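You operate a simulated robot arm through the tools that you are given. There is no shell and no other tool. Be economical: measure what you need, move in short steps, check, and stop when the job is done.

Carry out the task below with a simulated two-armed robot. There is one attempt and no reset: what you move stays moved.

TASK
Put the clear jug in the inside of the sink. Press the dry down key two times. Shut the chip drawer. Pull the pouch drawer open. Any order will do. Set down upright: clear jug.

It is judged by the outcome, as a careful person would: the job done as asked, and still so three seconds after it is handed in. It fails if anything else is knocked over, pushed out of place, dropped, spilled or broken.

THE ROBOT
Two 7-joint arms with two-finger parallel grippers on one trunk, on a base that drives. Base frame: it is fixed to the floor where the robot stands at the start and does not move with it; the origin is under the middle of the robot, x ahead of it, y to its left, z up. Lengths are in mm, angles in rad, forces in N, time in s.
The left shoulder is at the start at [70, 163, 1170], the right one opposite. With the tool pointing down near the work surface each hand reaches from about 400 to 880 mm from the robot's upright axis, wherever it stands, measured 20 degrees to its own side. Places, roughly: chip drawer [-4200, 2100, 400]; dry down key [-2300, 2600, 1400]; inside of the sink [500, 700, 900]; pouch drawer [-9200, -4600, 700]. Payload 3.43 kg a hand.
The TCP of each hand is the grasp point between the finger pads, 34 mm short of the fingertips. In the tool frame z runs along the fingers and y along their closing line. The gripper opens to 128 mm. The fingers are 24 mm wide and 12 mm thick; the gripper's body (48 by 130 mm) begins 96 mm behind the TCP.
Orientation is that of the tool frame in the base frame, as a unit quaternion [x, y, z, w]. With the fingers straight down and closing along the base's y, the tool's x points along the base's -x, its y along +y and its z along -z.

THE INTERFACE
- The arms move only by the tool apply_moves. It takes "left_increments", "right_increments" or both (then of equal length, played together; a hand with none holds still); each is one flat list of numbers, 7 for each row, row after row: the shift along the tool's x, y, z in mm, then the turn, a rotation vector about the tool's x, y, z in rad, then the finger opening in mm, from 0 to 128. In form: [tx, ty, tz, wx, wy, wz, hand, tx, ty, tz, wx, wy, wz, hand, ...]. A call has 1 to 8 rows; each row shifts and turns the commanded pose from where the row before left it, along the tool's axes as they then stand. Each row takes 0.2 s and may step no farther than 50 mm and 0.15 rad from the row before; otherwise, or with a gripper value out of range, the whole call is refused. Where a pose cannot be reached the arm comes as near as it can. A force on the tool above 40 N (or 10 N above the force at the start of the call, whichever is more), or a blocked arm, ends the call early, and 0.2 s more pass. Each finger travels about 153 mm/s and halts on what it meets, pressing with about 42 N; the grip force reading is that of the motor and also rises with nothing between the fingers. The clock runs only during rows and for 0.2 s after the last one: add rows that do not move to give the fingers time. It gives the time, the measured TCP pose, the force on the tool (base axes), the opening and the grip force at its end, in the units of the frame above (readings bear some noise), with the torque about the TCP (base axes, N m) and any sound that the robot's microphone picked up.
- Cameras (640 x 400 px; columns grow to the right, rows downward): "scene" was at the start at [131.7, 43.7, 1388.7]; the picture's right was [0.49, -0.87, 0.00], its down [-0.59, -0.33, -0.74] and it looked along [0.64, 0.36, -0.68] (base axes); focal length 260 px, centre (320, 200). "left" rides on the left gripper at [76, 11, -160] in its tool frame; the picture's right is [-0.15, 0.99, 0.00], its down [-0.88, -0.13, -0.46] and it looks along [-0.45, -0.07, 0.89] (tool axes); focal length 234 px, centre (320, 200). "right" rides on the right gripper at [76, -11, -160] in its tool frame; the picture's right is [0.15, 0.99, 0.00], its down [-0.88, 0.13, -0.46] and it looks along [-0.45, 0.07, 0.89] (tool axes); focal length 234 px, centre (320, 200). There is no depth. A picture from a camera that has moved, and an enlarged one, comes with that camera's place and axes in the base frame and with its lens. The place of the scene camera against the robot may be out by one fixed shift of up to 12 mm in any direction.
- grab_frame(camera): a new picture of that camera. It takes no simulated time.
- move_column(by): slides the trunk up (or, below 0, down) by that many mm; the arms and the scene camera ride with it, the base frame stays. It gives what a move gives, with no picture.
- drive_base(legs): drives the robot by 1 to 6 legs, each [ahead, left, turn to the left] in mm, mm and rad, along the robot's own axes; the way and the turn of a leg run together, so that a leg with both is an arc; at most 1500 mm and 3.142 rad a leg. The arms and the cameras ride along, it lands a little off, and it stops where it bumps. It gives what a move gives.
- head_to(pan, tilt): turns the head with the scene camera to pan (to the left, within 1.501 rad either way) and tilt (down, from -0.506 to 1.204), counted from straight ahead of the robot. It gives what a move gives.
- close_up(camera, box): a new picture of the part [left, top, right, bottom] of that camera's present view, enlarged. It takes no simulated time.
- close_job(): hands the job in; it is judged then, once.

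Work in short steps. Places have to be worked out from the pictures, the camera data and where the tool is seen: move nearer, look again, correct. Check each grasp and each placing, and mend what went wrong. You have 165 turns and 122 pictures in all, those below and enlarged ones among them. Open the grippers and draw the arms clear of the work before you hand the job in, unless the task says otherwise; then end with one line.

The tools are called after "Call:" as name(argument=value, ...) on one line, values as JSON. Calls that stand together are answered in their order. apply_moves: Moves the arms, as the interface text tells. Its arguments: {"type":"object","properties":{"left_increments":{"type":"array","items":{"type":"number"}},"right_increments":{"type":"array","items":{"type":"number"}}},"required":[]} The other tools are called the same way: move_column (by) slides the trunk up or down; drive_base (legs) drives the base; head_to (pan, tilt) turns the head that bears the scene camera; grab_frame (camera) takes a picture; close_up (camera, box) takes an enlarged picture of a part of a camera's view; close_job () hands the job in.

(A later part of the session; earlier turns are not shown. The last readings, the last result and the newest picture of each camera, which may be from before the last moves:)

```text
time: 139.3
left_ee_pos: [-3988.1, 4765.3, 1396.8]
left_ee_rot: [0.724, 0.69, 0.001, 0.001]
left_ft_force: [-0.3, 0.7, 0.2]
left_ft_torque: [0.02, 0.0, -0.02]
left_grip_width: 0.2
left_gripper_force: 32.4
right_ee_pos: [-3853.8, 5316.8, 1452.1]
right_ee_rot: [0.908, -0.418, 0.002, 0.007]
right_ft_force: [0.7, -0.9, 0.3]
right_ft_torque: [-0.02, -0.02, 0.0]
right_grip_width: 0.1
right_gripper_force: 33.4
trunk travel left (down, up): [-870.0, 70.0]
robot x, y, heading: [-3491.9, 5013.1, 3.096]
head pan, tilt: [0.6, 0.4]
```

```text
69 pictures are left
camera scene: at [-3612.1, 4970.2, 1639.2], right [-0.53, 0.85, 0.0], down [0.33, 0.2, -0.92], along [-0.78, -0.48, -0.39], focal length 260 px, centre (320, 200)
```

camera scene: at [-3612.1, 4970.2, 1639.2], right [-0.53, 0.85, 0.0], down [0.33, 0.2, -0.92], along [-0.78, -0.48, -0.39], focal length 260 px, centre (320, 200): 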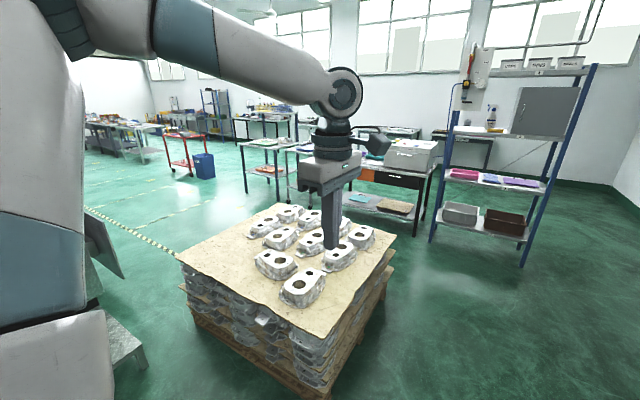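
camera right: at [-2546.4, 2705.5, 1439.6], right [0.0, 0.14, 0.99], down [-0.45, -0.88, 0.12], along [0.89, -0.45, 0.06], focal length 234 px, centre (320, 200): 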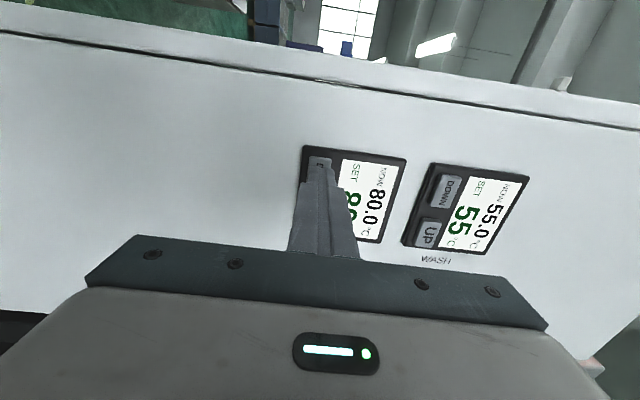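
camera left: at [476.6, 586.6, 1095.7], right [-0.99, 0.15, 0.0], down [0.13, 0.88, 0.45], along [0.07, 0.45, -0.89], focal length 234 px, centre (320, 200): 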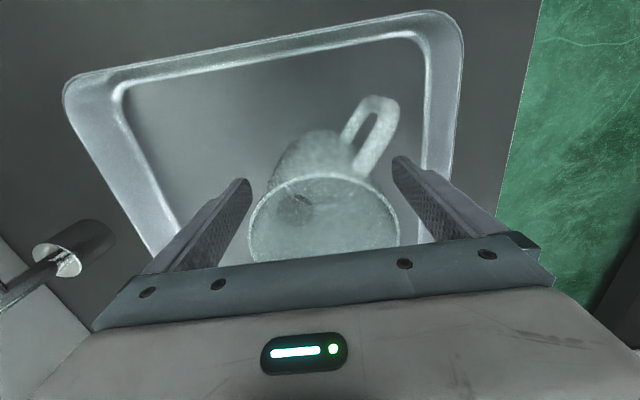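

Leg too long; split it.

Call:
drive_base(legs=[[1400, 0, 0], [300, 0, 0], [0, 0, 1.61], [0, -690, 0], [1450, 0, 0]])

Call:
grab_frame(camera="scene")

```text
time: 161.8
left_ee_pos: [-5728.4, 3232.9, 1395.1]
left_ee_rot: [0.044, 0.999, -0.001, -0.001]
left_ft_force: [0.1, 0.0, -0.3]
left_ft_torque: [0.01, 0.01, -0.01]
left_grip_width: 0.0
left_gripper_force: 33.0
right_ee_pos: [-6274.9, 3390.4, 1453.0]
right_ee_rot: [0.945, 0.328, 0.006, 0.005]
right_ft_force: [-0.3, 0.1, 0.4]
right_ft_torque: [-0.01, 0.02, 0.01]
right_grip_width: 0.1
right_gripper_force: 33.3
trunk travel left (down, up): [-870.0, 70.0]
robot x, y, heading: [-5954.8, 3744.2, -1.657]
head pan, tilt: [0.6, 0.4]
```

```text
68 pictures are left
camera scene: at [-5907.6, 3611.9, 1639.3], right [-0.87, -0.49, 0.0], down [-0.19, 0.34, -0.92], along [0.45, -0.8, -0.39], focal length 260 px, centre (320, 200)
```

scene: 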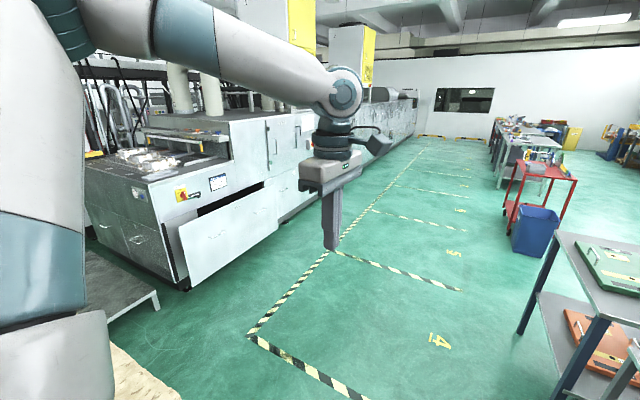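

The chip drawer is the long open front on the conveyor's -x side. Zoom in.

Call:
close_up(camera="scene", box=[80, 120, 320, 310])

```text
2.11 times, centred on (200, 215) of scene
camera zoom: at [-5907.6, 3611.9, 1639.3], right [-0.87, -0.49, 0.0], down [-0.19, 0.34, -0.92], along [0.45, -0.8, -0.39], focal length 547 px, centre (573, 168)
```

zoom: 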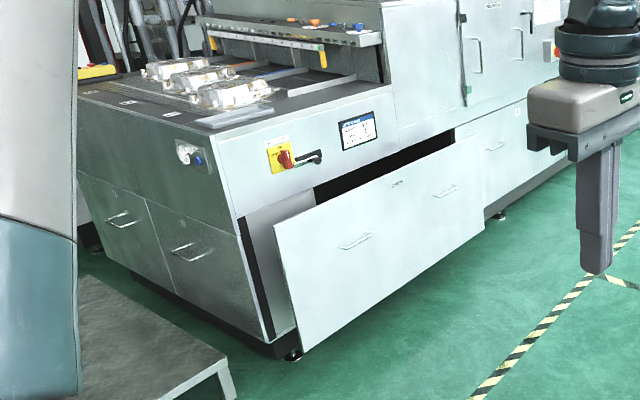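

Approach: drive to about (-5950, 2150), turn left to face +x.

Call:
drive_base(legs=[[0, 300, 0.08], [1500, 0, 0], [0, 0, 1.57]])

Call:
head_to(pan=0.0, tilt=0.5)

Call:
move_column(by=-600)

Call:
grab_frame(camera="scene")

```text
time: 163.6
left_ee_pos: [-5474.7, 3234.8, 1394.6]
left_ee_rot: [0.014, 1.0, 0.001, -0.003]
left_ft_force: [1.0, 0.1, -0.6]
left_ft_torque: [0.02, 0.06, 0.01]
left_grip_width: 0.1
left_gripper_force: 33.2
right_ee_pos: [-6030.1, 3358.7, 1455.2]
right_ee_rot: [0.935, 0.355, 0.003, 0.004]
right_ft_force: [0.9, 1.0, 0.5]
right_ft_torque: [-0.01, 0.07, 0.04]
right_grip_width: 0.0
right_gripper_force: 33.2
trunk travel left (down, up): [-870.0, 70.0]
robot x, y, heading: [-5743.3, 3724.2, -1.599]
head pan, tilt: [0.6, 0.4]
stopped in leg 1: the robot was blocked; the commanded pose is now the measured one
```

```text
time: 164.6
left_ee_pos: [-5481.3, 3232.8, 1396.1]
left_ee_rot: [0.014, 1.0, 0.001, -0.001]
left_ft_force: [-0.9, 0.2, 1.7]
left_ft_torque: [0.01, -0.01, 0.0]
left_grip_width: 0.0
left_gripper_force: 32.7
right_ee_pos: [-6036.6, 3356.6, 1452.7]
right_ee_rot: [0.934, 0.356, 0.006, 0.004]
right_ft_force: [-0.7, -0.2, 0.2]
right_ft_torque: [0.02, -0.03, -0.02]
right_grip_width: 0.0
right_gripper_force: 33.4
trunk travel left (down, up): [-870.0, 70.0]
robot x, y, heading: [-5739.9, 3722.7, -1.598]
head pan, tilt: [0.0, 0.499]
```

```text
refused: -600 is not a number from -400 to 400
```

```text
66 pictures are left
camera scene: at [-5735.2, 3585.7, 1630.1], right [-1.0, 0.03, 0.0], down [0.01, 0.48, -0.88], along [-0.02, -0.88, -0.48], focal length 260 px, centre (320, 200)
```

scene: 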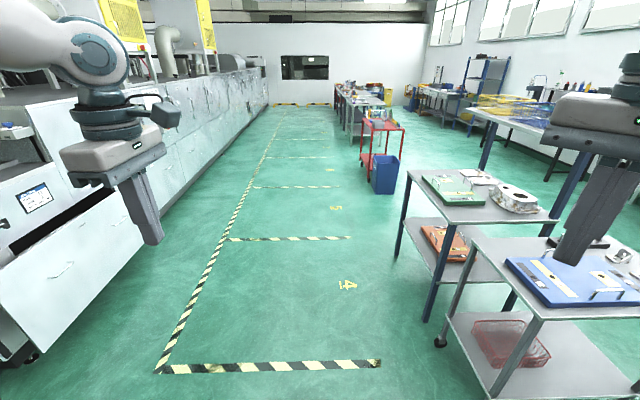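

I brushed the pallet with the base; step back right 100 mm and check the pallet.

Call:
drive_base(legs=[[0, -110, 0]])

Call:
head_to(pan=1.2, tilt=0.75)

Call:
grab_frame(camera="scene")

```text
time: 165.8
left_ee_pos: [-5586.2, 3236.2, 1393.9]
left_ee_rot: [0.014, 1.0, 0.001, -0.003]
left_ft_force: [1.4, 0.4, 0.2]
left_ft_torque: [-0.02, 0.06, 0.02]
left_grip_width: 0.0
left_gripper_force: 33.0
right_ee_pos: [-6140.5, 3360.9, 1454.9]
right_ee_rot: [0.934, 0.356, 0.004, 0.003]
right_ft_force: [0.8, -0.2, 0.1]
right_ft_torque: [-0.01, 0.08, -0.01]
right_grip_width: 0.0
right_gripper_force: 32.9
trunk travel left (down, up): [-870.0, 70.0]
robot x, y, heading: [-5853.7, 3728.7, -1.597]
head pan, tilt: [0.0, 0.499]
```

```text
time: 167.2
left_ee_pos: [-5592.0, 3236.3, 1394.4]
left_ee_rot: [0.014, 1.0, 0.0, -0.001]
left_ft_force: [0.3, 0.2, -0.9]
left_ft_torque: [0.0, 0.01, -0.01]
left_grip_width: 0.2
left_gripper_force: 33.4
right_ee_pos: [-6146.1, 3359.7, 1453.5]
right_ee_rot: [0.934, 0.356, 0.006, 0.004]
right_ft_force: [0.6, -0.3, 0.2]
right_ft_torque: [0.0, 0.01, 0.03]
right_grip_width: 0.0
right_gripper_force: 33.0
trunk travel left (down, up): [-870.0, 70.0]
robot x, y, heading: [-5852.9, 3727.8, -1.596]
head pan, tilt: [1.201, 0.75]
```

```text
65 pictures are left
camera scene: at [-5766.4, 3647.9, 1608.2], right [-0.39, -0.92, 0.0], down [-0.63, 0.26, -0.73], along [0.67, -0.28, -0.68], focal length 260 px, centre (320, 200)
```

scene: 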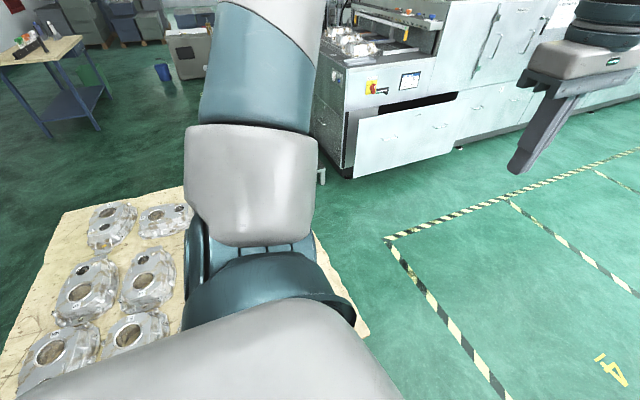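

Pallet is intact. Continue ahead and turn toward the drawer; lower the trunk in two steps.

Call:
drive_base(legs=[[1500, 40, 0], [0, 0, 1.6]])

Call:
head_to(pan=0.0, tilt=0.4)

Call:
move_column(by=-400)

Call:
grab_frame(camera="scene")

```text
refused: leg 1 is longer than a leg can be; nothing moved
```

```text
time: 168.6
left_ee_pos: [-5591.7, 3234.8, 1393.8]
left_ee_rot: [0.014, 1.0, 0.001, 0.0]
left_ft_force: [0.2, -0.4, 0.6]
left_ft_torque: [0.03, 0.0, 0.03]
left_grip_width: 0.1
left_gripper_force: 33.4
right_ee_pos: [-6146.2, 3359.6, 1452.5]
right_ee_rot: [0.935, 0.356, 0.005, 0.004]
right_ft_force: [-0.2, 0.5, 0.1]
right_ft_torque: [-0.01, 0.01, -0.01]
right_grip_width: 0.0
right_gripper_force: 33.1
trunk travel left (down, up): [-870.0, 70.0]
robot x, y, heading: [-5852.1, 3724.6, -1.599]
head pan, tilt: [0.0, 0.4]
```

```text
time: 172.4
left_ee_pos: [-5590.7, 3235.4, 994.2]
left_ee_rot: [0.014, 1.0, 0.002, 0.0]
left_ft_force: [0.1, -0.4, 0.0]
left_ft_torque: [0.01, -0.04, -0.04]
left_grip_width: 0.1
left_gripper_force: 32.9
right_ee_pos: [-6147.0, 3360.3, 1053.3]
right_ee_rot: [0.934, 0.357, 0.005, 0.005]
right_ft_force: [-0.4, -0.3, 0.7]
right_ft_torque: [-0.03, -0.01, -0.02]
right_grip_width: 0.0
right_gripper_force: 33.3
trunk travel left (down, up): [-470.0, 470.0]
robot x, y, heading: [-5850.6, 3728.1, -1.595]
head pan, tilt: [0.0, 0.4]
```

```text
64 pictures are left
camera scene: at [-5845.1, 3587.5, 1239.3], right [-1.0, 0.03, 0.0], down [0.01, 0.39, -0.92], along [-0.02, -0.92, -0.39], focal length 260 px, centre (320, 200)
```

scene: 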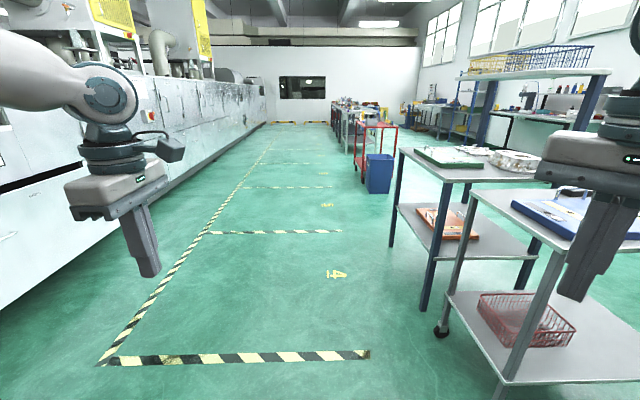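

Drive on (legs kept short) and turn to face the drawer.

Call:
drive_base(legs=[[800, 0, 0], [750, 250, 0], [0, 0, 1.6]])

Call:
grab_frame(camera="scene")

```text
time: 184.5
left_ee_pos: [-5151.0, 2401.3, 995.3]
left_ee_rot: [-0.7, 0.714, -0.001, -0.001]
left_ft_force: [0.0, 0.1, 0.0]
left_ft_torque: [0.01, -0.03, -0.02]
left_grip_width: 0.0
left_gripper_force: 32.8
right_ee_pos: [-5273.5, 1846.8, 1052.3]
right_ee_rot: [0.406, 0.914, 0.007, 0.0]
right_ft_force: [0.0, 0.2, 0.0]
right_ft_torque: [-0.02, -0.01, 0.04]
right_grip_width: 0.0
right_gripper_force: 32.8
trunk travel left (down, up): [-470.0, 470.0]
robot x, y, heading: [-5642.3, 2140.0, -0.02]
head pan, tilt: [0.0, 0.4]
```

```text
63 pictures are left
camera scene: at [-5490.2, 2139.9, 1239.2], right [-0.02, -1.0, 0.0], down [-0.39, 0.01, -0.92], along [0.92, -0.02, -0.39], focal length 260 px, centre (320, 200)
```

scene: 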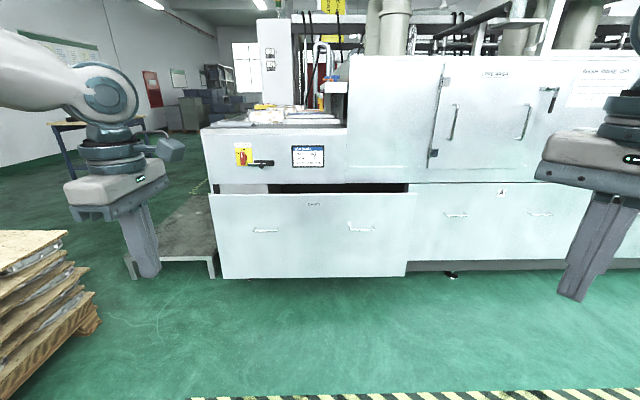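

Chip drawer front: x≈-4290, z 252–762, y 1640–2660. I'll lower the trunk, extend the left hand and turn it to point forward (+x) to push at centre.

Call:
move_column(by=-350)

Call:
apply_moves(left_increments=[0, -50, 0, 0, 0, 0, 0, 0, -50, 0, 0, 0, 0, 0, 0, -50, 0, 0, 0, 0, 0, 0, -50, 0, 0, 0, 0, 0, 0, 0, 0, 0.15, 0, 0, 0, 0, 0, 0, 0.15, 0, 0, 0, 0, 0, 0, 0.15, 0, 0, 0, 0, 0, 0, 0.15, 0, 0, 0])

Call:
apply_moves(left_increments=[0, 0, 0, 0.15, 0, 0, 0, 0, 0, 0, 0.15, 0, 0, 0, 0, 0, 0, 0.15, 0, 0, 0, 0, 0, 0, 0.15, 0, 0, 0, 0, 0, 0, 0.15, 0, 0, 0, 0, 0, 0, 0.15, 0, 0, 0, 0, 0, 0, 0.07, 0, 0, 0, 0, 0, 0, 0, 0, 0, 0])

```text
time: 187.9
left_ee_pos: [-5151.9, 2402.0, 646.0]
left_ee_rot: [-0.699, 0.715, 0.0, -0.001]
left_ft_force: [-0.8, -0.7, -0.2]
left_ft_torque: [0.01, -0.03, 0.02]
left_grip_width: 0.0
left_gripper_force: 33.6
right_ee_pos: [-5273.0, 1846.5, 702.7]
right_ee_rot: [0.406, 0.914, 0.007, -0.001]
right_ft_force: [0.3, 0.0, -0.3]
right_ft_torque: [0.02, 0.0, -0.01]
right_grip_width: 0.0
right_gripper_force: 32.6
trunk travel left (down, up): [-120.0, 820.0]
robot x, y, heading: [-5643.7, 2142.1, -0.017]
head pan, tilt: [0.0, 0.4]
```

```text
time: 189.8
left_ee_pos: [-4951.6, 2398.5, 645.8]
left_ee_rot: [-0.669, 0.682, -0.212, 0.205]
left_ft_force: [0.3, -0.2, 0.4]
left_ft_torque: [0.01, 0.01, 0.01]
left_grip_width: 0.0
left_gripper_force: 33.4
right_ee_pos: [-5272.8, 1846.2, 702.9]
right_ee_rot: [0.405, 0.914, 0.008, 0.0]
right_ft_force: [-0.1, 0.2, -0.2]
right_ft_torque: [0.06, 0.01, 0.0]
right_grip_width: 0.0
right_gripper_force: 33.2
trunk travel left (down, up): [-120.0, 820.0]
robot x, y, heading: [-5644.9, 2137.2, -0.02]
head pan, tilt: [0.0, 0.4]
```

```text
time: 191.6
left_ee_pos: [-4954.4, 2466.6, 754.6]
left_ee_rot: [-0.495, 0.512, -0.501, 0.492]
left_ft_force: [-0.8, -0.2, -0.5]
left_ft_torque: [0.03, 0.03, 0.0]
left_grip_width: 0.0
left_gripper_force: 32.9
left hand out of reach, approached as far as the arm can: row 4, 5, 6, 7
right_ee_pos: [-5272.6, 1846.7, 703.3]
right_ee_rot: [0.406, 0.914, 0.007, 0.0]
right_ft_force: [1.1, -0.6, -0.1]
right_ft_torque: [-0.02, 0.0, 0.0]
right_grip_width: 0.1
right_gripper_force: 33.3
trunk travel left (down, up): [-120.0, 820.0]
robot x, y, heading: [-5644.5, 2139.8, -0.021]
head pan, tilt: [0.0, 0.4]
```

Hand is horizontal. Extend it and lower to z≈540, then strafe so it faces the drawer centre.

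Call:
apply_moves(left_increments=[0, 40, 40, 0, 0, 0, 0, 0, 40, 40, 0, 0, 0, 0, 0, 40, 30, 0, 0, 0, 0, 0, 40, 0, 0, 0, 0, 0, 0, 0, 0, 0, 0, 0, 0])

Call:
drive_base(legs=[[0, -250, 0.02]])

Call:
grab_frame(camera="scene")

```text
refused: row 1 steps farther than a row can; nothing moved
```

```text
time: 193.4
left_ee_pos: [-4963.8, 2231.5, 754.8]
left_ee_rot: [-0.499, 0.508, -0.497, 0.496]
left_ft_force: [-0.2, 1.3, 0.1]
left_ft_torque: [0.0, 0.02, 0.03]
left_grip_width: 0.0
left_gripper_force: 33.2
right_ee_pos: [-5270.6, 1604.9, 703.9]
right_ee_rot: [0.398, 0.917, 0.006, -0.001]
right_ft_force: [0.1, 0.0, 0.5]
right_ft_torque: [-0.01, 0.0, -0.03]
right_grip_width: 0.1
right_gripper_force: 33.0
trunk travel left (down, up): [-120.0, 820.0]
robot x, y, heading: [-5644.5, 1892.6, -0.004]
head pan, tilt: [0.0, 0.4]
```

```text
62 pictures are left
camera scene: at [-5493.1, 1895.7, 889.3], right [0.0, -1.0, 0.0], down [-0.39, 0.0, -0.92], along [0.92, 0.0, -0.39], focal length 260 px, centre (320, 200)
```

scene: 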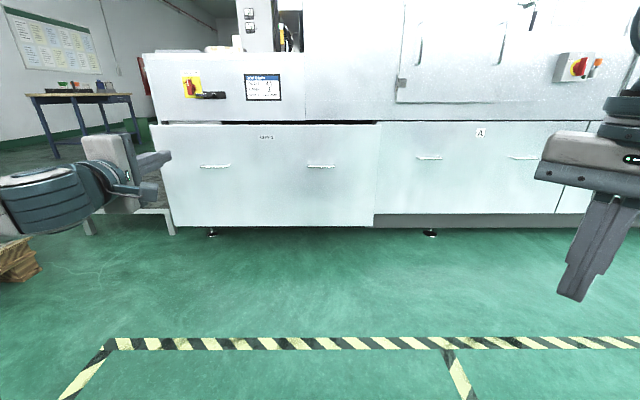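

Row step too big; repeat with smaller steps.

Call:
apply_moves(left_increments=[0, 35, 30, 0, 0, 0, 0, 0, 35, 30, 0, 0, 0, 0, 0, 35, 30, 0, 0, 0, 0, 0, 35, 20, 0, 0, 0, 0, 0, 35, 0, 0, 0, 0, 0, 0, 30, 0, 0, 0, 0, 0, 0, 0, 0, 0, 0, 0, 0])

```text
time: 195.0
left_ee_pos: [-4894.7, 2306.9, 723.9]
left_ee_rot: [-0.5, 0.516, -0.491, 0.492]
left_ft_force: [0.5, 0.2, -0.3]
left_ft_torque: [-0.02, -0.04, 0.03]
left_grip_width: 0.0
left_gripper_force: 33.2
left hand out of reach, approached as far as the arm can: row 1, 2, 3, 4, 5, 6
right_ee_pos: [-5270.3, 1604.7, 703.3]
right_ee_rot: [0.399, 0.917, 0.007, -0.001]
right_ft_force: [-0.2, 0.2, 0.1]
right_ft_torque: [0.0, -0.01, -0.05]
right_grip_width: 0.0
right_gripper_force: 33.3
trunk travel left (down, up): [-120.0, 820.0]
robot x, y, heading: [-5645.2, 1894.3, -0.002]
head pan, tilt: [0.0, 0.4]
```

Reach limit here, but the trunk can still go down 110 mm, giving z≈614. Do that and strafe right 150.

Call:
move_column(by=-115)

Call:
drive_base(legs=[[0, -150, 0], [450, 0, 0]])

Call:
head_to(pan=0.3, tilt=0.3)

Call:
grab_frame(camera="scene")

```text
time: 196.4
left_ee_pos: [-4894.9, 2305.9, 611.0]
left_ee_rot: [-0.499, 0.516, -0.492, 0.493]
left_ft_force: [0.1, 0.0, -0.6]
left_ft_torque: [0.02, -0.01, -0.01]
left_grip_width: 0.1
left_gripper_force: 32.9
right_ee_pos: [-5270.8, 1607.5, 588.6]
right_ee_rot: [0.398, 0.917, 0.007, -0.001]
right_ft_force: [0.8, -0.2, -0.5]
right_ft_torque: [-0.01, 0.0, 0.0]
right_grip_width: 0.1
right_gripper_force: 33.5
trunk travel left (down, up): [-5.0, 935.0]
robot x, y, heading: [-5642.8, 1894.9, 0.0]
head pan, tilt: [0.0, 0.4]
```

```text
time: 200.1
left_ee_pos: [-4455.5, 2170.7, 610.4]
left_ee_rot: [-0.504, 0.512, -0.488, 0.496]
left_ft_force: [-0.4, -0.1, 0.1]
left_ft_torque: [-0.01, 0.03, 0.04]
left_grip_width: 0.3
left_gripper_force: 32.9
right_ee_pos: [-4819.0, 1467.0, 587.3]
right_ee_rot: [0.392, 0.92, 0.007, 0.0]
right_ft_force: [-0.1, -0.6, -0.3]
right_ft_torque: [0.01, 0.01, -0.01]
right_grip_width: 0.1
right_gripper_force: 33.2
trunk travel left (down, up): [-5.0, 935.0]
robot x, y, heading: [-5198.5, 1748.2, 0.005]
head pan, tilt: [0.0, 0.4]
```

```text
time: 200.9
left_ee_pos: [-4454.5, 2170.8, 609.4]
left_ee_rot: [-0.504, 0.512, -0.487, 0.497]
left_ft_force: [0.0, 0.4, 0.2]
left_ft_torque: [0.02, -0.01, -0.01]
left_grip_width: 0.1
left_gripper_force: 32.9
right_ee_pos: [-4820.1, 1467.0, 587.8]
right_ee_rot: [0.392, 0.92, 0.007, -0.001]
right_ft_force: [0.5, 0.2, -0.2]
right_ft_torque: [0.03, -0.01, 0.0]
right_grip_width: 0.1
right_gripper_force: 32.8
trunk travel left (down, up): [-5.0, 935.0]
robot x, y, heading: [-5197.6, 1747.4, 0.011]
head pan, tilt: [0.3, 0.3]
```

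```text
61 pictures are left
camera scene: at [-5050.7, 1779.9, 783.5], right [0.31, -0.95, 0.0], down [-0.28, -0.09, -0.96], along [0.91, 0.29, -0.3], focal length 260 px, centre (320, 200)
```

scene: 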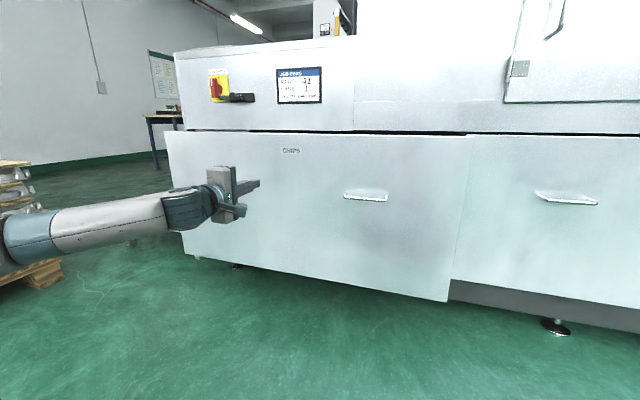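

Tip is ~130 mm from the drawer front, near its middle. Drive ahead slowly and watch force.

Call:
drive_base(legs=[[110, 0, 0]])

Call:
drive_base(legs=[[60, 0, 0]])

```text
time: 202.1
left_ee_pos: [-4350.0, 2173.8, 608.7]
left_ee_rot: [-0.504, 0.512, -0.487, 0.497]
left_ft_force: [-0.6, 0.0, -0.7]
left_ft_torque: [0.0, 0.0, 0.0]
left_grip_width: 0.0
left_gripper_force: 33.1
right_ee_pos: [-4713.8, 1468.0, 587.6]
right_ee_rot: [0.391, 0.92, 0.007, -0.001]
right_ft_force: [0.2, 0.0, -0.4]
right_ft_torque: [-0.03, 0.0, 0.01]
right_grip_width: 0.0
right_gripper_force: 32.0
trunk travel left (down, up): [-5.0, 935.0]
robot x, y, heading: [-5093.5, 1747.2, 0.015]
head pan, tilt: [0.3, 0.3]
```

```text
time: 203.0
left_ee_pos: [-4288.5, 2173.2, 609.5]
left_ee_rot: [-0.503, 0.512, -0.487, 0.496]
left_ft_force: [0.0, -0.6, 0.0]
left_ft_torque: [0.0, -0.01, -0.01]
left_grip_width: 0.0
left_gripper_force: 33.1
right_ee_pos: [-4654.0, 1468.1, 588.3]
right_ee_rot: [0.392, 0.92, 0.007, 0.0]
right_ft_force: [-0.3, 0.2, -0.5]
right_ft_torque: [0.0, -0.02, -0.02]
right_grip_width: 0.0
right_gripper_force: 33.1
trunk travel left (down, up): [-5.0, 935.0]
robot x, y, heading: [-5032.8, 1749.3, 0.008]
head pan, tilt: [0.3, 0.3]
```

Tip now at x≈-4254 with no force; check where the drawer is.

Call:
grab_frame(camera="scene")

Call:
grab_frame(camera="left")

```text
60 pictures are left
camera scene: at [-4885.2, 1781.8, 783.5], right [0.31, -0.95, 0.0], down [-0.28, -0.09, -0.96], along [0.91, 0.29, -0.3], focal length 260 px, centre (320, 200)
```

scene: 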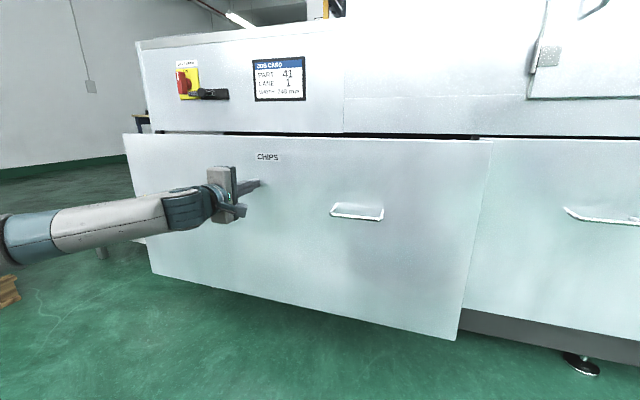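

```text
59 pictures are left
camera left: at [-4449.7, 2096.5, 602.7], right [-0.03, 0.16, -0.99], down [-0.45, 0.88, 0.16], along [0.89, 0.45, 0.05], focal length 234 px, centre (320, 200)
```

left: 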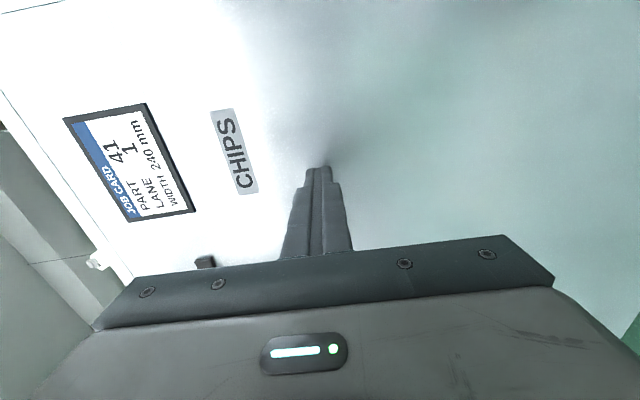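

The tip is nearly touching, beside the CHIPS label. Continue pushing with short drives.

Call:
drive_base(legs=[[60, 0, 0]])

Call:
drive_base(legs=[[50, 0, 0]])

Call:
grab_frame(camera="scene")

```text
time: 204.0
left_ee_pos: [-4228.8, 2172.9, 609.8]
left_ee_rot: [-0.505, 0.511, -0.487, 0.497]
left_ft_force: [0.5, 0.4, -0.9]
left_ft_torque: [-0.02, 0.01, 0.0]
left_grip_width: 0.0
left_gripper_force: 33.1
right_ee_pos: [-4595.8, 1470.1, 589.1]
right_ee_rot: [0.391, 0.92, 0.007, -0.001]
right_ft_force: [0.0, 0.1, -1.6]
right_ft_torque: [-0.03, 0.02, 0.0]
right_grip_width: 0.0
right_gripper_force: 32.8
trunk travel left (down, up): [-5.0, 935.0]
robot x, y, heading: [-4971.2, 1753.3, 0.01]
head pan, tilt: [0.3, 0.3]
```

```text
time: 204.9
left_ee_pos: [-4177.1, 2174.0, 609.0]
left_ee_rot: [-0.504, 0.512, -0.487, 0.497]
left_ft_force: [-0.3, -0.2, -0.6]
left_ft_torque: [-0.01, 0.01, 0.02]
left_grip_width: 0.0
left_gripper_force: 33.2
right_ee_pos: [-4543.7, 1468.4, 587.5]
right_ee_rot: [0.392, 0.92, 0.007, -0.001]
right_ft_force: [-0.5, 0.6, 0.0]
right_ft_torque: [0.03, 0.01, 0.04]
right_grip_width: 0.0
right_gripper_force: 32.9
trunk travel left (down, up): [-5.0, 935.0]
robot x, y, heading: [-4919.5, 1750.9, 0.011]
head pan, tilt: [0.3, 0.3]
```

```text
58 pictures are left
camera scene: at [-4773.4, 1783.0, 783.5], right [0.31, -0.95, 0.0], down [-0.28, -0.09, -0.96], along [0.91, 0.29, -0.3], focal length 260 px, centre (320, 200)
```

scene: 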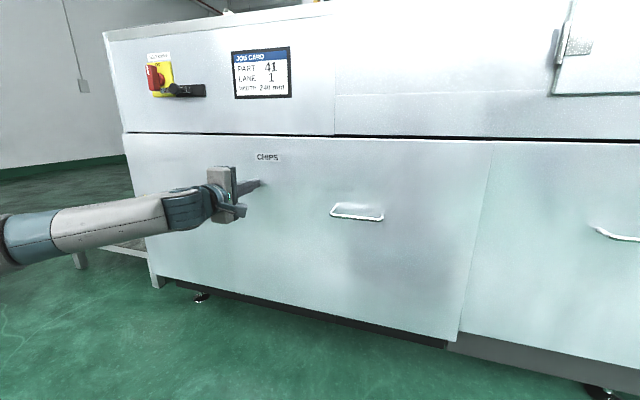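

The drawer is moving in with nearly no resistance. Push further until it stops.

Call:
drive_base(legs=[[30, 0, 0]])

Call:
drive_base(legs=[[25, 0, 0]])

Call:
grab_frame(camera="scene")

```text
time: 205.8
left_ee_pos: [-4147.5, 2172.7, 609.8]
left_ee_rot: [-0.504, 0.513, -0.487, 0.496]
left_ft_force: [-0.7, 0.1, -0.3]
left_ft_torque: [0.05, 0.01, 0.01]
left_grip_width: 0.0
left_gripper_force: 33.2
right_ee_pos: [-4513.3, 1468.1, 587.5]
right_ee_rot: [0.393, 0.92, 0.007, -0.001]
right_ft_force: [0.1, -0.3, -0.9]
right_ft_torque: [0.03, -0.03, 0.0]
right_grip_width: 0.2
right_gripper_force: 33.1
trunk travel left (down, up): [-5.0, 935.0]
robot x, y, heading: [-4890.8, 1749.9, 0.014]
head pan, tilt: [0.3, 0.3]
```

```text
time: 206.6
left_ee_pos: [-4120.2, 2173.2, 609.6]
left_ee_rot: [-0.504, 0.512, -0.487, 0.496]
left_ft_force: [0.9, -0.2, 0.4]
left_ft_torque: [-0.05, -0.01, 0.02]
left_grip_width: 0.0
left_gripper_force: 33.1
right_ee_pos: [-4488.1, 1468.9, 587.4]
right_ee_rot: [0.393, 0.92, 0.008, -0.001]
right_ft_force: [0.7, 0.0, -0.1]
right_ft_torque: [0.01, 0.0, -0.02]
right_grip_width: 0.0
right_gripper_force: 33.3
trunk travel left (down, up): [-5.0, 935.0]
robot x, y, heading: [-4868.4, 1750.6, 0.016]
head pan, tilt: [0.3, 0.3]
```

```text
57 pictures are left
camera scene: at [-4718.0, 1783.3, 783.5], right [0.3, -0.95, 0.0], down [-0.28, -0.09, -0.96], along [0.91, 0.29, -0.3], focal length 260 px, centre (320, 200)
```

scene: 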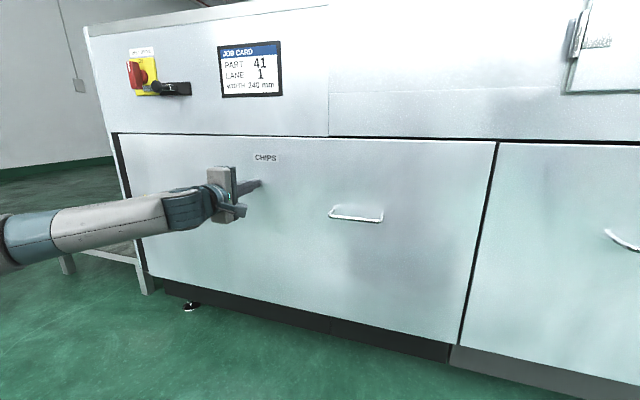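

Looks close to flush; zoom at the seam with the neighbour panel.

Call:
close_up(camera="scene", box=[400, 110, 560, 370])

Call:
close_up(camera="scene", box=[90, 110, 350, 310])

```text
1.54 times, centred on (480, 240) of scene
camera zoom: at [-4718.0, 1783.3, 783.5], right [0.3, -0.95, 0.0], down [-0.28, -0.09, -0.96], along [0.91, 0.29, -0.3], focal length 400 px, centre (74, 138)
```

zoom: 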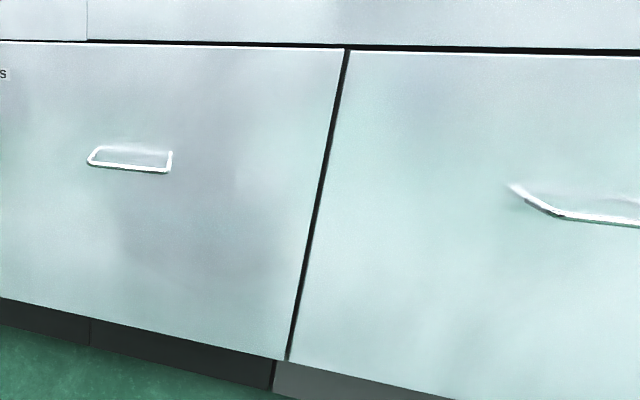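

```text
2.00 times, centred on (220, 210) of scene
camera zoom: at [-4718.0, 1783.3, 783.5], right [0.3, -0.95, 0.0], down [-0.28, -0.09, -0.96], along [0.91, 0.29, -0.3], focal length 519 px, centre (520, 180)
```

zoom: 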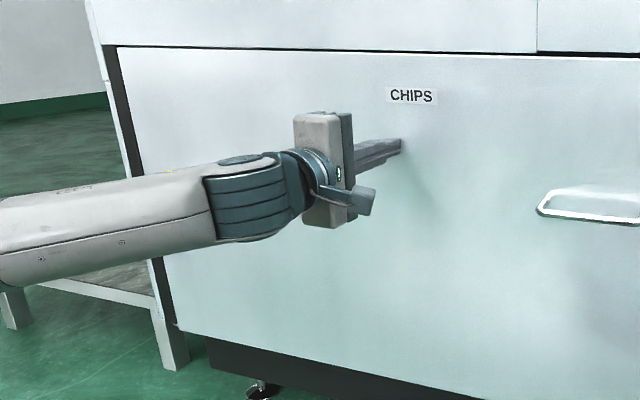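

Appears flush or nearly so. Push gently 15 mm more to feel the stop.

Call:
drive_base(legs=[[12, 0, 0]])

Call:
drive_base(legs=[[12, 0, 0]])

Call:
close_up(camera="scene", box=[400, 110, 560, 370])

```text
time: 207.3
left_ee_pos: [-4119.2, 2174.4, 610.2]
left_ee_rot: [-0.503, 0.512, -0.488, 0.497]
left_ft_force: [-4.6, -0.9, 1.4]
left_ft_torque: [0.0, -0.06, 0.02]
left_grip_width: 0.2
left_gripper_force: 32.8
right_ee_pos: [-4483.2, 1469.4, 588.4]
right_ee_rot: [0.392, 0.92, 0.007, 0.001]
right_ft_force: [-0.1, 0.1, 1.0]
right_ft_torque: [-0.01, 0.0, -0.01]
right_grip_width: 0.3
right_gripper_force: 33.0
trunk travel left (down, up): [-5.0, 935.0]
robot x, y, heading: [-4861.4, 1750.0, 0.016]
head pan, tilt: [0.3, 0.3]
stopped in leg 1: the force on the tool passed its limit (the readings are from after the stop); the commanded pose is now the measured one
```

```text
time: 208.1
left_ee_pos: [-4118.5, 2173.8, 610.7]
left_ee_rot: [-0.503, 0.512, -0.489, 0.496]
left_ft_force: [-6.3, 0.4, 1.7]
left_ft_torque: [-0.01, -0.11, 0.02]
left_grip_width: 0.0
left_gripper_force: 32.8
right_ee_pos: [-4479.9, 1469.6, 588.3]
right_ee_rot: [0.391, 0.92, 0.007, 0.0]
right_ft_force: [0.2, -0.3, -0.1]
right_ft_torque: [0.01, 0.0, 0.04]
right_grip_width: 0.2
right_gripper_force: 32.9
trunk travel left (down, up): [-5.0, 935.0]
robot x, y, heading: [-4859.5, 1749.3, 0.013]
head pan, tilt: [0.3, 0.3]
stopped in leg 1: the force on the tool passed its limit (the readings are from after the stop); the commanded pose is now the measured one
```

```text
1.54 times, centred on (480, 240) of scene
camera zoom: at [-4711.3, 1783.7, 783.6], right [0.31, -0.95, 0.0], down [-0.28, -0.09, -0.96], along [0.91, 0.29, -0.3], focal length 400 px, centre (74, 138)
```

zoom: 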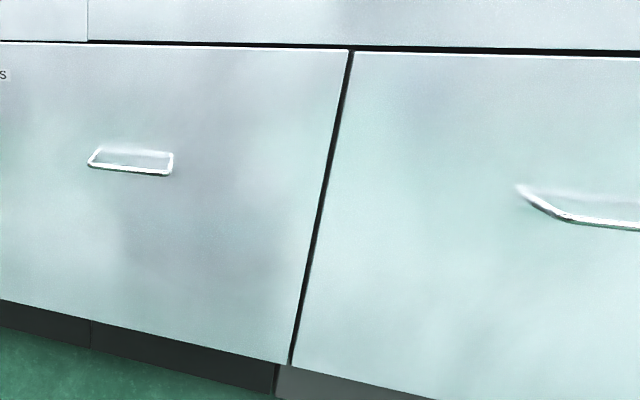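

The drawer hit its stop: shut. Back away, raise the trunk and turn toward -y for the pouch drawer.

Call:
drive_base(legs=[[-700, 0, 0]])

Call:
move_column(by=400)

Call:
drive_base(legs=[[0, 0, -1.585]])

Call:
head_to(pan=-0.3, tilt=0.25)

Call:
grab_frame(camera="scene")

```text
time: 211.9
left_ee_pos: [-4818.4, 2170.2, 609.0]
left_ee_rot: [-0.507, 0.508, -0.484, 0.5]
left_ft_force: [0.3, 0.3, 0.3]
left_ft_torque: [0.03, 0.01, 0.01]
left_grip_width: 0.0
left_gripper_force: 32.6
right_ee_pos: [-5167.3, 1460.7, 586.8]
right_ee_rot: [0.384, 0.923, 0.007, 0.0]
right_ft_force: [0.2, 0.3, -0.1]
right_ft_torque: [0.0, -0.01, -0.01]
right_grip_width: 0.2
right_gripper_force: 33.8
trunk travel left (down, up): [-5.0, 935.0]
robot x, y, heading: [-5553.0, 1739.6, 0.028]
head pan, tilt: [0.3, 0.3]
```

```text
time: 215.7
left_ee_pos: [-4818.1, 2171.8, 1010.2]
left_ee_rot: [0.508, -0.508, 0.484, -0.5]
left_ft_force: [0.1, 0.1, 0.2]
left_ft_torque: [0.0, 0.03, 0.0]
left_grip_width: 0.0
left_gripper_force: 33.3
right_ee_pos: [-5167.5, 1462.0, 987.9]
right_ee_rot: [0.383, 0.924, 0.007, -0.001]
right_ft_force: [-0.1, -0.6, 0.2]
right_ft_torque: [0.0, -0.03, -0.03]
right_grip_width: 0.0
right_gripper_force: 33.6
trunk travel left (down, up): [-405.0, 535.0]
robot x, y, heading: [-5551.8, 1741.0, 0.032]
head pan, tilt: [0.3, 0.3]
```

```text
time: 219.9
left_ee_pos: [-5099.7, 1013.8, 1010.6]
left_ee_rot: [-0.007, 0.719, -0.695, 0.02]
left_ft_force: [-0.3, 0.2, 0.2]
left_ft_torque: [0.02, -0.01, -0.01]
left_grip_width: 0.1
left_gripper_force: 32.8
right_ee_pos: [-5817.4, 1346.3, 989.5]
right_ee_rot: [0.92, 0.392, 0.006, 0.005]
right_ft_force: [0.1, -0.4, 0.4]
right_ft_torque: [-0.01, -0.01, -0.02]
right_grip_width: 0.0
right_gripper_force: 33.4
trunk travel left (down, up): [-405.0, 535.0]
robot x, y, heading: [-5546.8, 1734.0, -1.518]
head pan, tilt: [0.3, 0.3]
```

```text
time: 220.9
left_ee_pos: [-5100.5, 1013.7, 1009.6]
left_ee_rot: [-0.008, 0.719, -0.695, 0.02]
left_ft_force: [-0.1, 0.0, 0.0]
left_ft_torque: [-0.02, 0.02, 0.01]
left_grip_width: 0.0
left_gripper_force: 32.6
right_ee_pos: [-5818.1, 1347.2, 987.4]
right_ee_rot: [0.92, 0.393, 0.005, 0.005]
right_ft_force: [-0.6, 0.0, 0.4]
right_ft_torque: [0.02, 0.01, 0.0]
right_grip_width: 0.0
right_gripper_force: 33.3
trunk travel left (down, up): [-405.0, 535.0]
robot x, y, heading: [-5553.3, 1736.7, -1.521]
head pan, tilt: [-0.3, 0.25]
```

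```text
53 pictures are left
camera scene: at [-5562.4, 1599.1, 1188.2], right [-0.97, 0.24, 0.0], down [0.06, 0.24, -0.97], along [-0.24, -0.94, -0.25], focal length 260 px, centre (320, 200)
```

scene: 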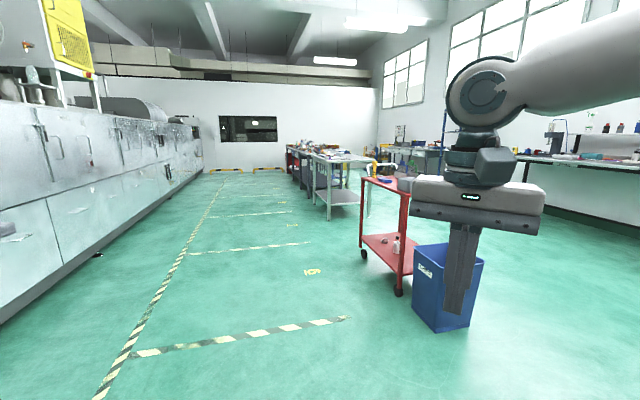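

The aisle ahead is clear. Drive 2500 along it and look right for a way to (-9200, -4600).

Call:
drive_base(legs=[[1400, 0, -0.05], [1200, 0, 0]])

Call:
head_to(pan=-0.9, tilt=0.25)

Call:
grab_frame(camera="scene")

```text
time: 233.5
left_ee_pos: [-5141.1, -1609.4, 1008.7]
left_ee_rot: [0.016, 0.719, -0.695, -0.004]
left_ft_force: [-0.2, -0.3, 0.3]
left_ft_torque: [-0.01, 0.03, -0.02]
left_grip_width: 0.1
left_gripper_force: 32.8
right_ee_pos: [-5834.1, -1226.9, 988.3]
right_ee_rot: [0.933, 0.361, 0.005, 0.004]
right_ft_force: [-0.4, -0.9, -0.4]
right_ft_torque: [0.0, 0.02, -0.03]
right_grip_width: 0.1
right_gripper_force: 33.3
trunk travel left (down, up): [-405.0, 535.0]
robot x, y, heading: [-5540.6, -855.1, -1.584]
head pan, tilt: [-0.3, 0.25]
```

```text
time: 234.5
left_ee_pos: [-5141.1, -1608.2, 1009.3]
left_ee_rot: [0.017, 0.718, -0.695, -0.005]
left_ft_force: [-0.3, -0.3, -0.1]
left_ft_torque: [-0.04, 0.03, 0.0]
left_grip_width: 0.0
left_gripper_force: 33.0
right_ee_pos: [-5834.6, -1226.7, 989.2]
right_ee_rot: [0.933, 0.361, 0.004, 0.005]
right_ft_force: [0.9, 1.1, 0.4]
right_ft_torque: [-0.03, 0.03, 0.0]
right_grip_width: 0.0
right_gripper_force: 32.6
trunk travel left (down, up): [-405.0, 535.0]
robot x, y, heading: [-5540.1, -857.1, -1.587]
head pan, tilt: [-0.901, 0.25]
```

```text
52 pictures are left
camera scene: at [-5607.8, -961.1, 1188.2], right [-0.61, 0.79, 0.0], down [0.2, 0.15, -0.97], along [-0.77, -0.59, -0.25], focal length 260 px, centre (320, 200)
```

scene: 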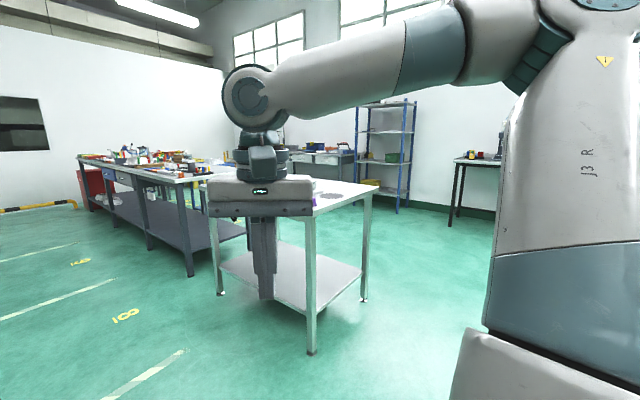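

Gap between red cart (y>-640) and white table (y<-1730) is passable at y≈-1190. Raise the trunk, turn to face -x, and go through.

Call:
move_column(by=250)

Call:
drive_base(legs=[[0, 0, -1.555], [0, 330, 0]])

Call:
head_to(pan=0.0, tilt=0.45)

Call:
grab_frame(camera="scene")

```text
time: 237.1
left_ee_pos: [-5140.9, -1608.3, 1258.3]
left_ee_rot: [0.017, 0.718, -0.696, -0.004]
left_ft_force: [0.3, -0.3, -0.2]
left_ft_torque: [-0.04, 0.0, -0.01]
left_grip_width: 0.0
left_gripper_force: 32.9
right_ee_pos: [-5834.0, -1228.3, 1237.6]
right_ee_rot: [0.932, 0.361, 0.004, 0.004]
right_ft_force: [0.4, 0.6, -0.2]
right_ft_torque: [0.01, 0.02, 0.0]
right_grip_width: 0.0
right_gripper_force: 33.2
trunk travel left (down, up): [-655.0, 285.0]
robot x, y, heading: [-5543.9, -861.2, -1.585]
head pan, tilt: [-0.901, 0.25]
```

```text
time: 243.1
left_ee_pos: [-6267.4, -1632.5, 1259.4]
left_ee_rot: [0.51, 0.507, -0.499, -0.485]
left_ft_force: [-0.2, -0.1, 0.1]
left_ft_torque: [-0.03, -0.01, 0.04]
left_grip_width: 0.0
left_gripper_force: 33.2
right_ee_pos: [-5915.1, -924.2, 1238.0]
right_ee_rot: [0.922, -0.387, 0.0, 0.007]
right_ft_force: [0.0, 0.2, -0.4]
right_ft_torque: [-0.01, 0.0, 0.04]
right_grip_width: 0.2
right_gripper_force: 33.0
trunk travel left (down, up): [-655.0, 285.0]
robot x, y, heading: [-5532.8, -1202.9, -3.119]
head pan, tilt: [-0.901, 0.25]
```

```text
time: 244.3
left_ee_pos: [-6269.0, -1632.9, 1258.3]
left_ee_rot: [0.51, 0.506, -0.499, -0.484]
left_ft_force: [0.7, -0.6, 0.6]
left_ft_torque: [0.02, 0.0, -0.01]
left_grip_width: 0.1
left_gripper_force: 32.7
right_ee_pos: [-5914.2, -925.4, 1237.7]
right_ee_rot: [0.923, -0.385, 0.0, 0.007]
right_ft_force: [-0.8, 0.8, 0.0]
right_ft_torque: [0.01, 0.0, 0.04]
right_grip_width: 0.0
right_gripper_force: 32.7
trunk travel left (down, up): [-655.0, 285.0]
robot x, y, heading: [-5533.7, -1202.6, -3.111]
head pan, tilt: [0.0, 0.45]
```

```text
51 pictures are left
camera scene: at [-5665.9, -1202.8, 1419.6], right [-0.02, 1.0, 0.0], down [0.44, 0.01, -0.9], along [-0.9, -0.02, -0.44], focal length 260 px, centre (320, 200)
```

scene: 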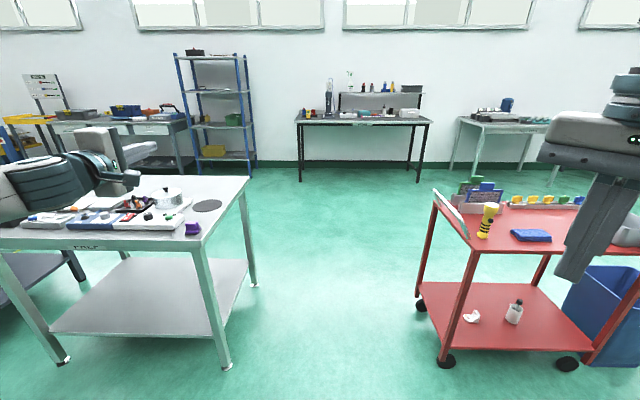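

Gap is 1.2 m wide; go through with a slight shift right, to x≈-7900.

Call:
drive_base(legs=[[500, -70, -0.03], [1400, 0, 0], [400, 0, 0]])

Call:
head_to(pan=0.9, tilt=0.35)

Call:
grab_frame(camera="scene")

```text
time: 255.9
left_ee_pos: [-8593.4, -1462.7, 1260.2]
left_ee_rot: [0.527, 0.487, -0.482, -0.502]
left_ft_force: [0.2, -0.4, 0.6]
left_ft_torque: [-0.03, -0.01, 0.0]
left_grip_width: 0.0
left_gripper_force: 33.1
right_ee_pos: [-8192.4, -782.3, 1239.1]
right_ee_rot: [0.908, -0.418, 0.0, 0.007]
right_ft_force: [0.0, -1.4, 0.2]
right_ft_torque: [-0.03, 0.01, -0.01]
right_grip_width: 0.2
right_gripper_force: 32.9
trunk travel left (down, up): [-655.0, 285.0]
robot x, y, heading: [-7830.5, -1086.6, 3.096]
head pan, tilt: [0.0, 0.45]
```

```text
time: 257.1
left_ee_pos: [-8593.8, -1463.2, 1260.1]
left_ee_rot: [0.527, 0.489, -0.481, -0.502]
left_ft_force: [0.1, -0.2, 0.0]
left_ft_torque: [-0.01, -0.03, 0.0]
left_grip_width: 0.0
left_gripper_force: 32.9
right_ee_pos: [-8191.9, -782.4, 1238.9]
right_ee_rot: [0.909, -0.417, 0.001, 0.007]
right_ft_force: [-0.8, 0.0, 0.4]
right_ft_torque: [0.04, 0.0, -0.02]
right_grip_width: 0.1
right_gripper_force: 33.3
trunk travel left (down, up): [-655.0, 285.0]
robot x, y, heading: [-7832.9, -1083.6, 3.096]
head pan, tilt: [0.901, 0.351]
```

```text
50 pictures are left
camera scene: at [-7932.4, -1150.4, 1428.8], right [-0.75, 0.66, 0.0], down [0.23, 0.26, -0.94], along [-0.62, -0.71, -0.34], focal length 260 px, centre (320, 200)
```

scene: 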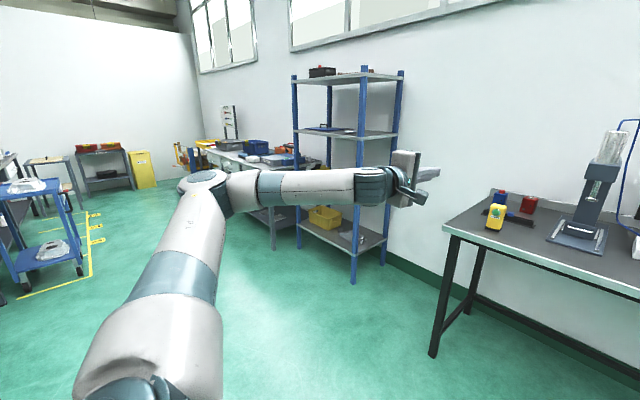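

Benches with boxes line the window wall; the pouch drawer should be on the one past the rack. Turn left to face -y, shift to x≈-8350, and advance.

Call:
drive_base(legs=[[0, 0, 1.61], [0, -500, 0], [1300, 0, 0]])

Call:
head_to(pan=-0.4, tilt=0.4)

Call:
grab_frame(camera="scene")

```text
time: 270.1
left_ee_pos: [-7878.6, -3139.1, 1259.9]
left_ee_rot: [0.008, 0.719, -0.695, 0.005]
left_ft_force: [-0.3, -0.3, -0.1]
left_ft_torque: [0.04, 0.0, -0.03]
left_grip_width: 0.0
left_gripper_force: 33.6
right_ee_pos: [-8581.5, -2774.8, 1239.0]
right_ee_rot: [0.928, 0.372, 0.005, 0.004]
right_ft_force: [0.4, -0.4, 0.5]
right_ft_torque: [-0.01, 0.0, 0.02]
right_grip_width: 0.0
right_gripper_force: 33.4
trunk travel left (down, up): [-655.0, 285.0]
robot x, y, heading: [-8296.3, -2398.7, -1.566]
head pan, tilt: [0.901, 0.351]
```

```text
time: 271.6
left_ee_pos: [-7880.8, -3138.8, 1259.5]
left_ee_rot: [0.009, 0.719, -0.695, 0.003]
left_ft_force: [-0.1, -0.1, 0.6]
left_ft_torque: [0.0, 0.0, -0.01]
left_grip_width: 0.1
left_gripper_force: 32.9
right_ee_pos: [-8581.9, -2773.9, 1238.7]
right_ee_rot: [0.928, 0.371, 0.005, 0.005]
right_ft_force: [-0.1, 0.0, 0.2]
right_ft_torque: [0.01, 0.03, 0.01]
right_grip_width: 0.1
right_gripper_force: 32.9
trunk travel left (down, up): [-655.0, 285.0]
robot x, y, heading: [-8298.9, -2395.0, -1.565]
head pan, tilt: [-0.4, 0.4]
```

```text
49 pictures are left
camera scene: at [-8323.6, -2529.9, 1424.3], right [-0.92, 0.38, 0.0], down [0.15, 0.36, -0.92], along [-0.35, -0.85, -0.39], focal length 260 px, centre (320, 200)
```

scene: 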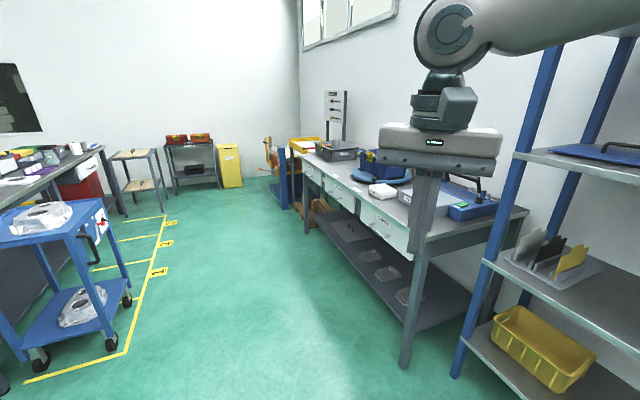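

Bench with three drawers, front at x≈-9130. Zoom on labels.

Call:
close_up(camera="scene", box=[280, 130, 440, 270])

```text
2.86 times, centred on (360, 200) of scene
camera zoom: at [-8323.6, -2529.9, 1424.3], right [-0.92, 0.38, 0.0], down [0.15, 0.36, -0.92], along [-0.35, -0.85, -0.39], focal length 742 px, centre (206, 200)
```

zoom: 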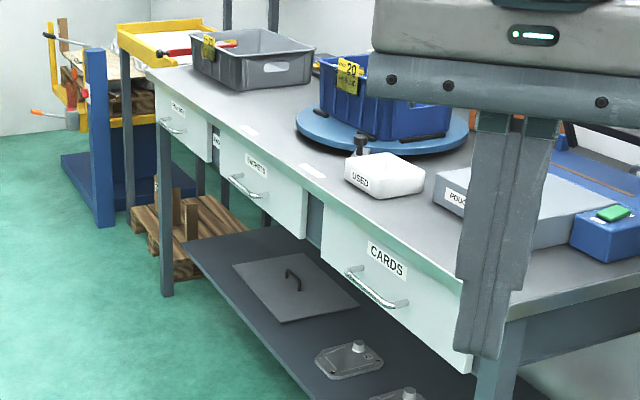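

Labels: CARDS nearest, others unreadable. Move to (-8150, -4150) and face the bench.

Call:
drive_base(legs=[[400, 150, 0], [1350, 0, 0], [0, 0, -1.575]])

Call:
head_to(pan=0.0, tilt=0.55)

Call:
grab_frame(camera="scene")

```text
time: 284.5
left_ee_pos: [-8863.8, -4568.2, 1259.2]
left_ee_rot: [0.517, 0.499, -0.491, -0.492]
left_ft_force: [-0.2, -0.1, 0.1]
left_ft_torque: [-0.01, 0.01, 0.0]
left_grip_width: 0.0
left_gripper_force: 33.4
right_ee_pos: [-8489.4, -3870.6, 1237.7]
right_ee_rot: [0.917, -0.4, -0.001, 0.007]
right_ft_force: [0.2, 0.4, -0.2]
right_ft_torque: [0.0, -0.05, 0.0]
right_grip_width: 0.0
right_gripper_force: 33.0
trunk travel left (down, up): [-655.0, 285.0]
robot x, y, heading: [-8113.2, -4158.0, 3.135]
head pan, tilt: [-0.4, 0.4]
```

```text
time: 285.4
left_ee_pos: [-8862.9, -4567.2, 1259.5]
left_ee_rot: [0.517, 0.499, -0.492, -0.492]
left_ft_force: [-0.1, -0.1, 0.0]
left_ft_torque: [-0.02, -0.05, -0.02]
left_grip_width: 0.0
left_gripper_force: 33.5
right_ee_pos: [-8490.5, -3870.3, 1237.7]
right_ee_rot: [0.917, -0.399, 0.0, 0.007]
right_ft_force: [0.2, 0.3, -0.1]
right_ft_torque: [-0.02, 0.03, 0.0]
right_grip_width: 0.1
right_gripper_force: 32.7
trunk travel left (down, up): [-655.0, 285.0]
robot x, y, heading: [-8113.8, -4160.8, 3.137]
head pan, tilt: [0.0, 0.55]
```

```text
47 pictures are left
camera scene: at [-8246.8, -4155.1, 1410.6], right [0.01, 1.0, 0.0], down [0.52, 0.0, -0.85], along [-0.85, 0.01, -0.52], focal length 260 px, centre (320, 200)
```

scene: 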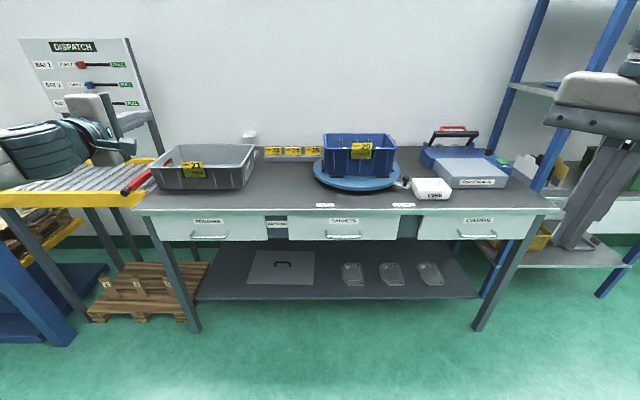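

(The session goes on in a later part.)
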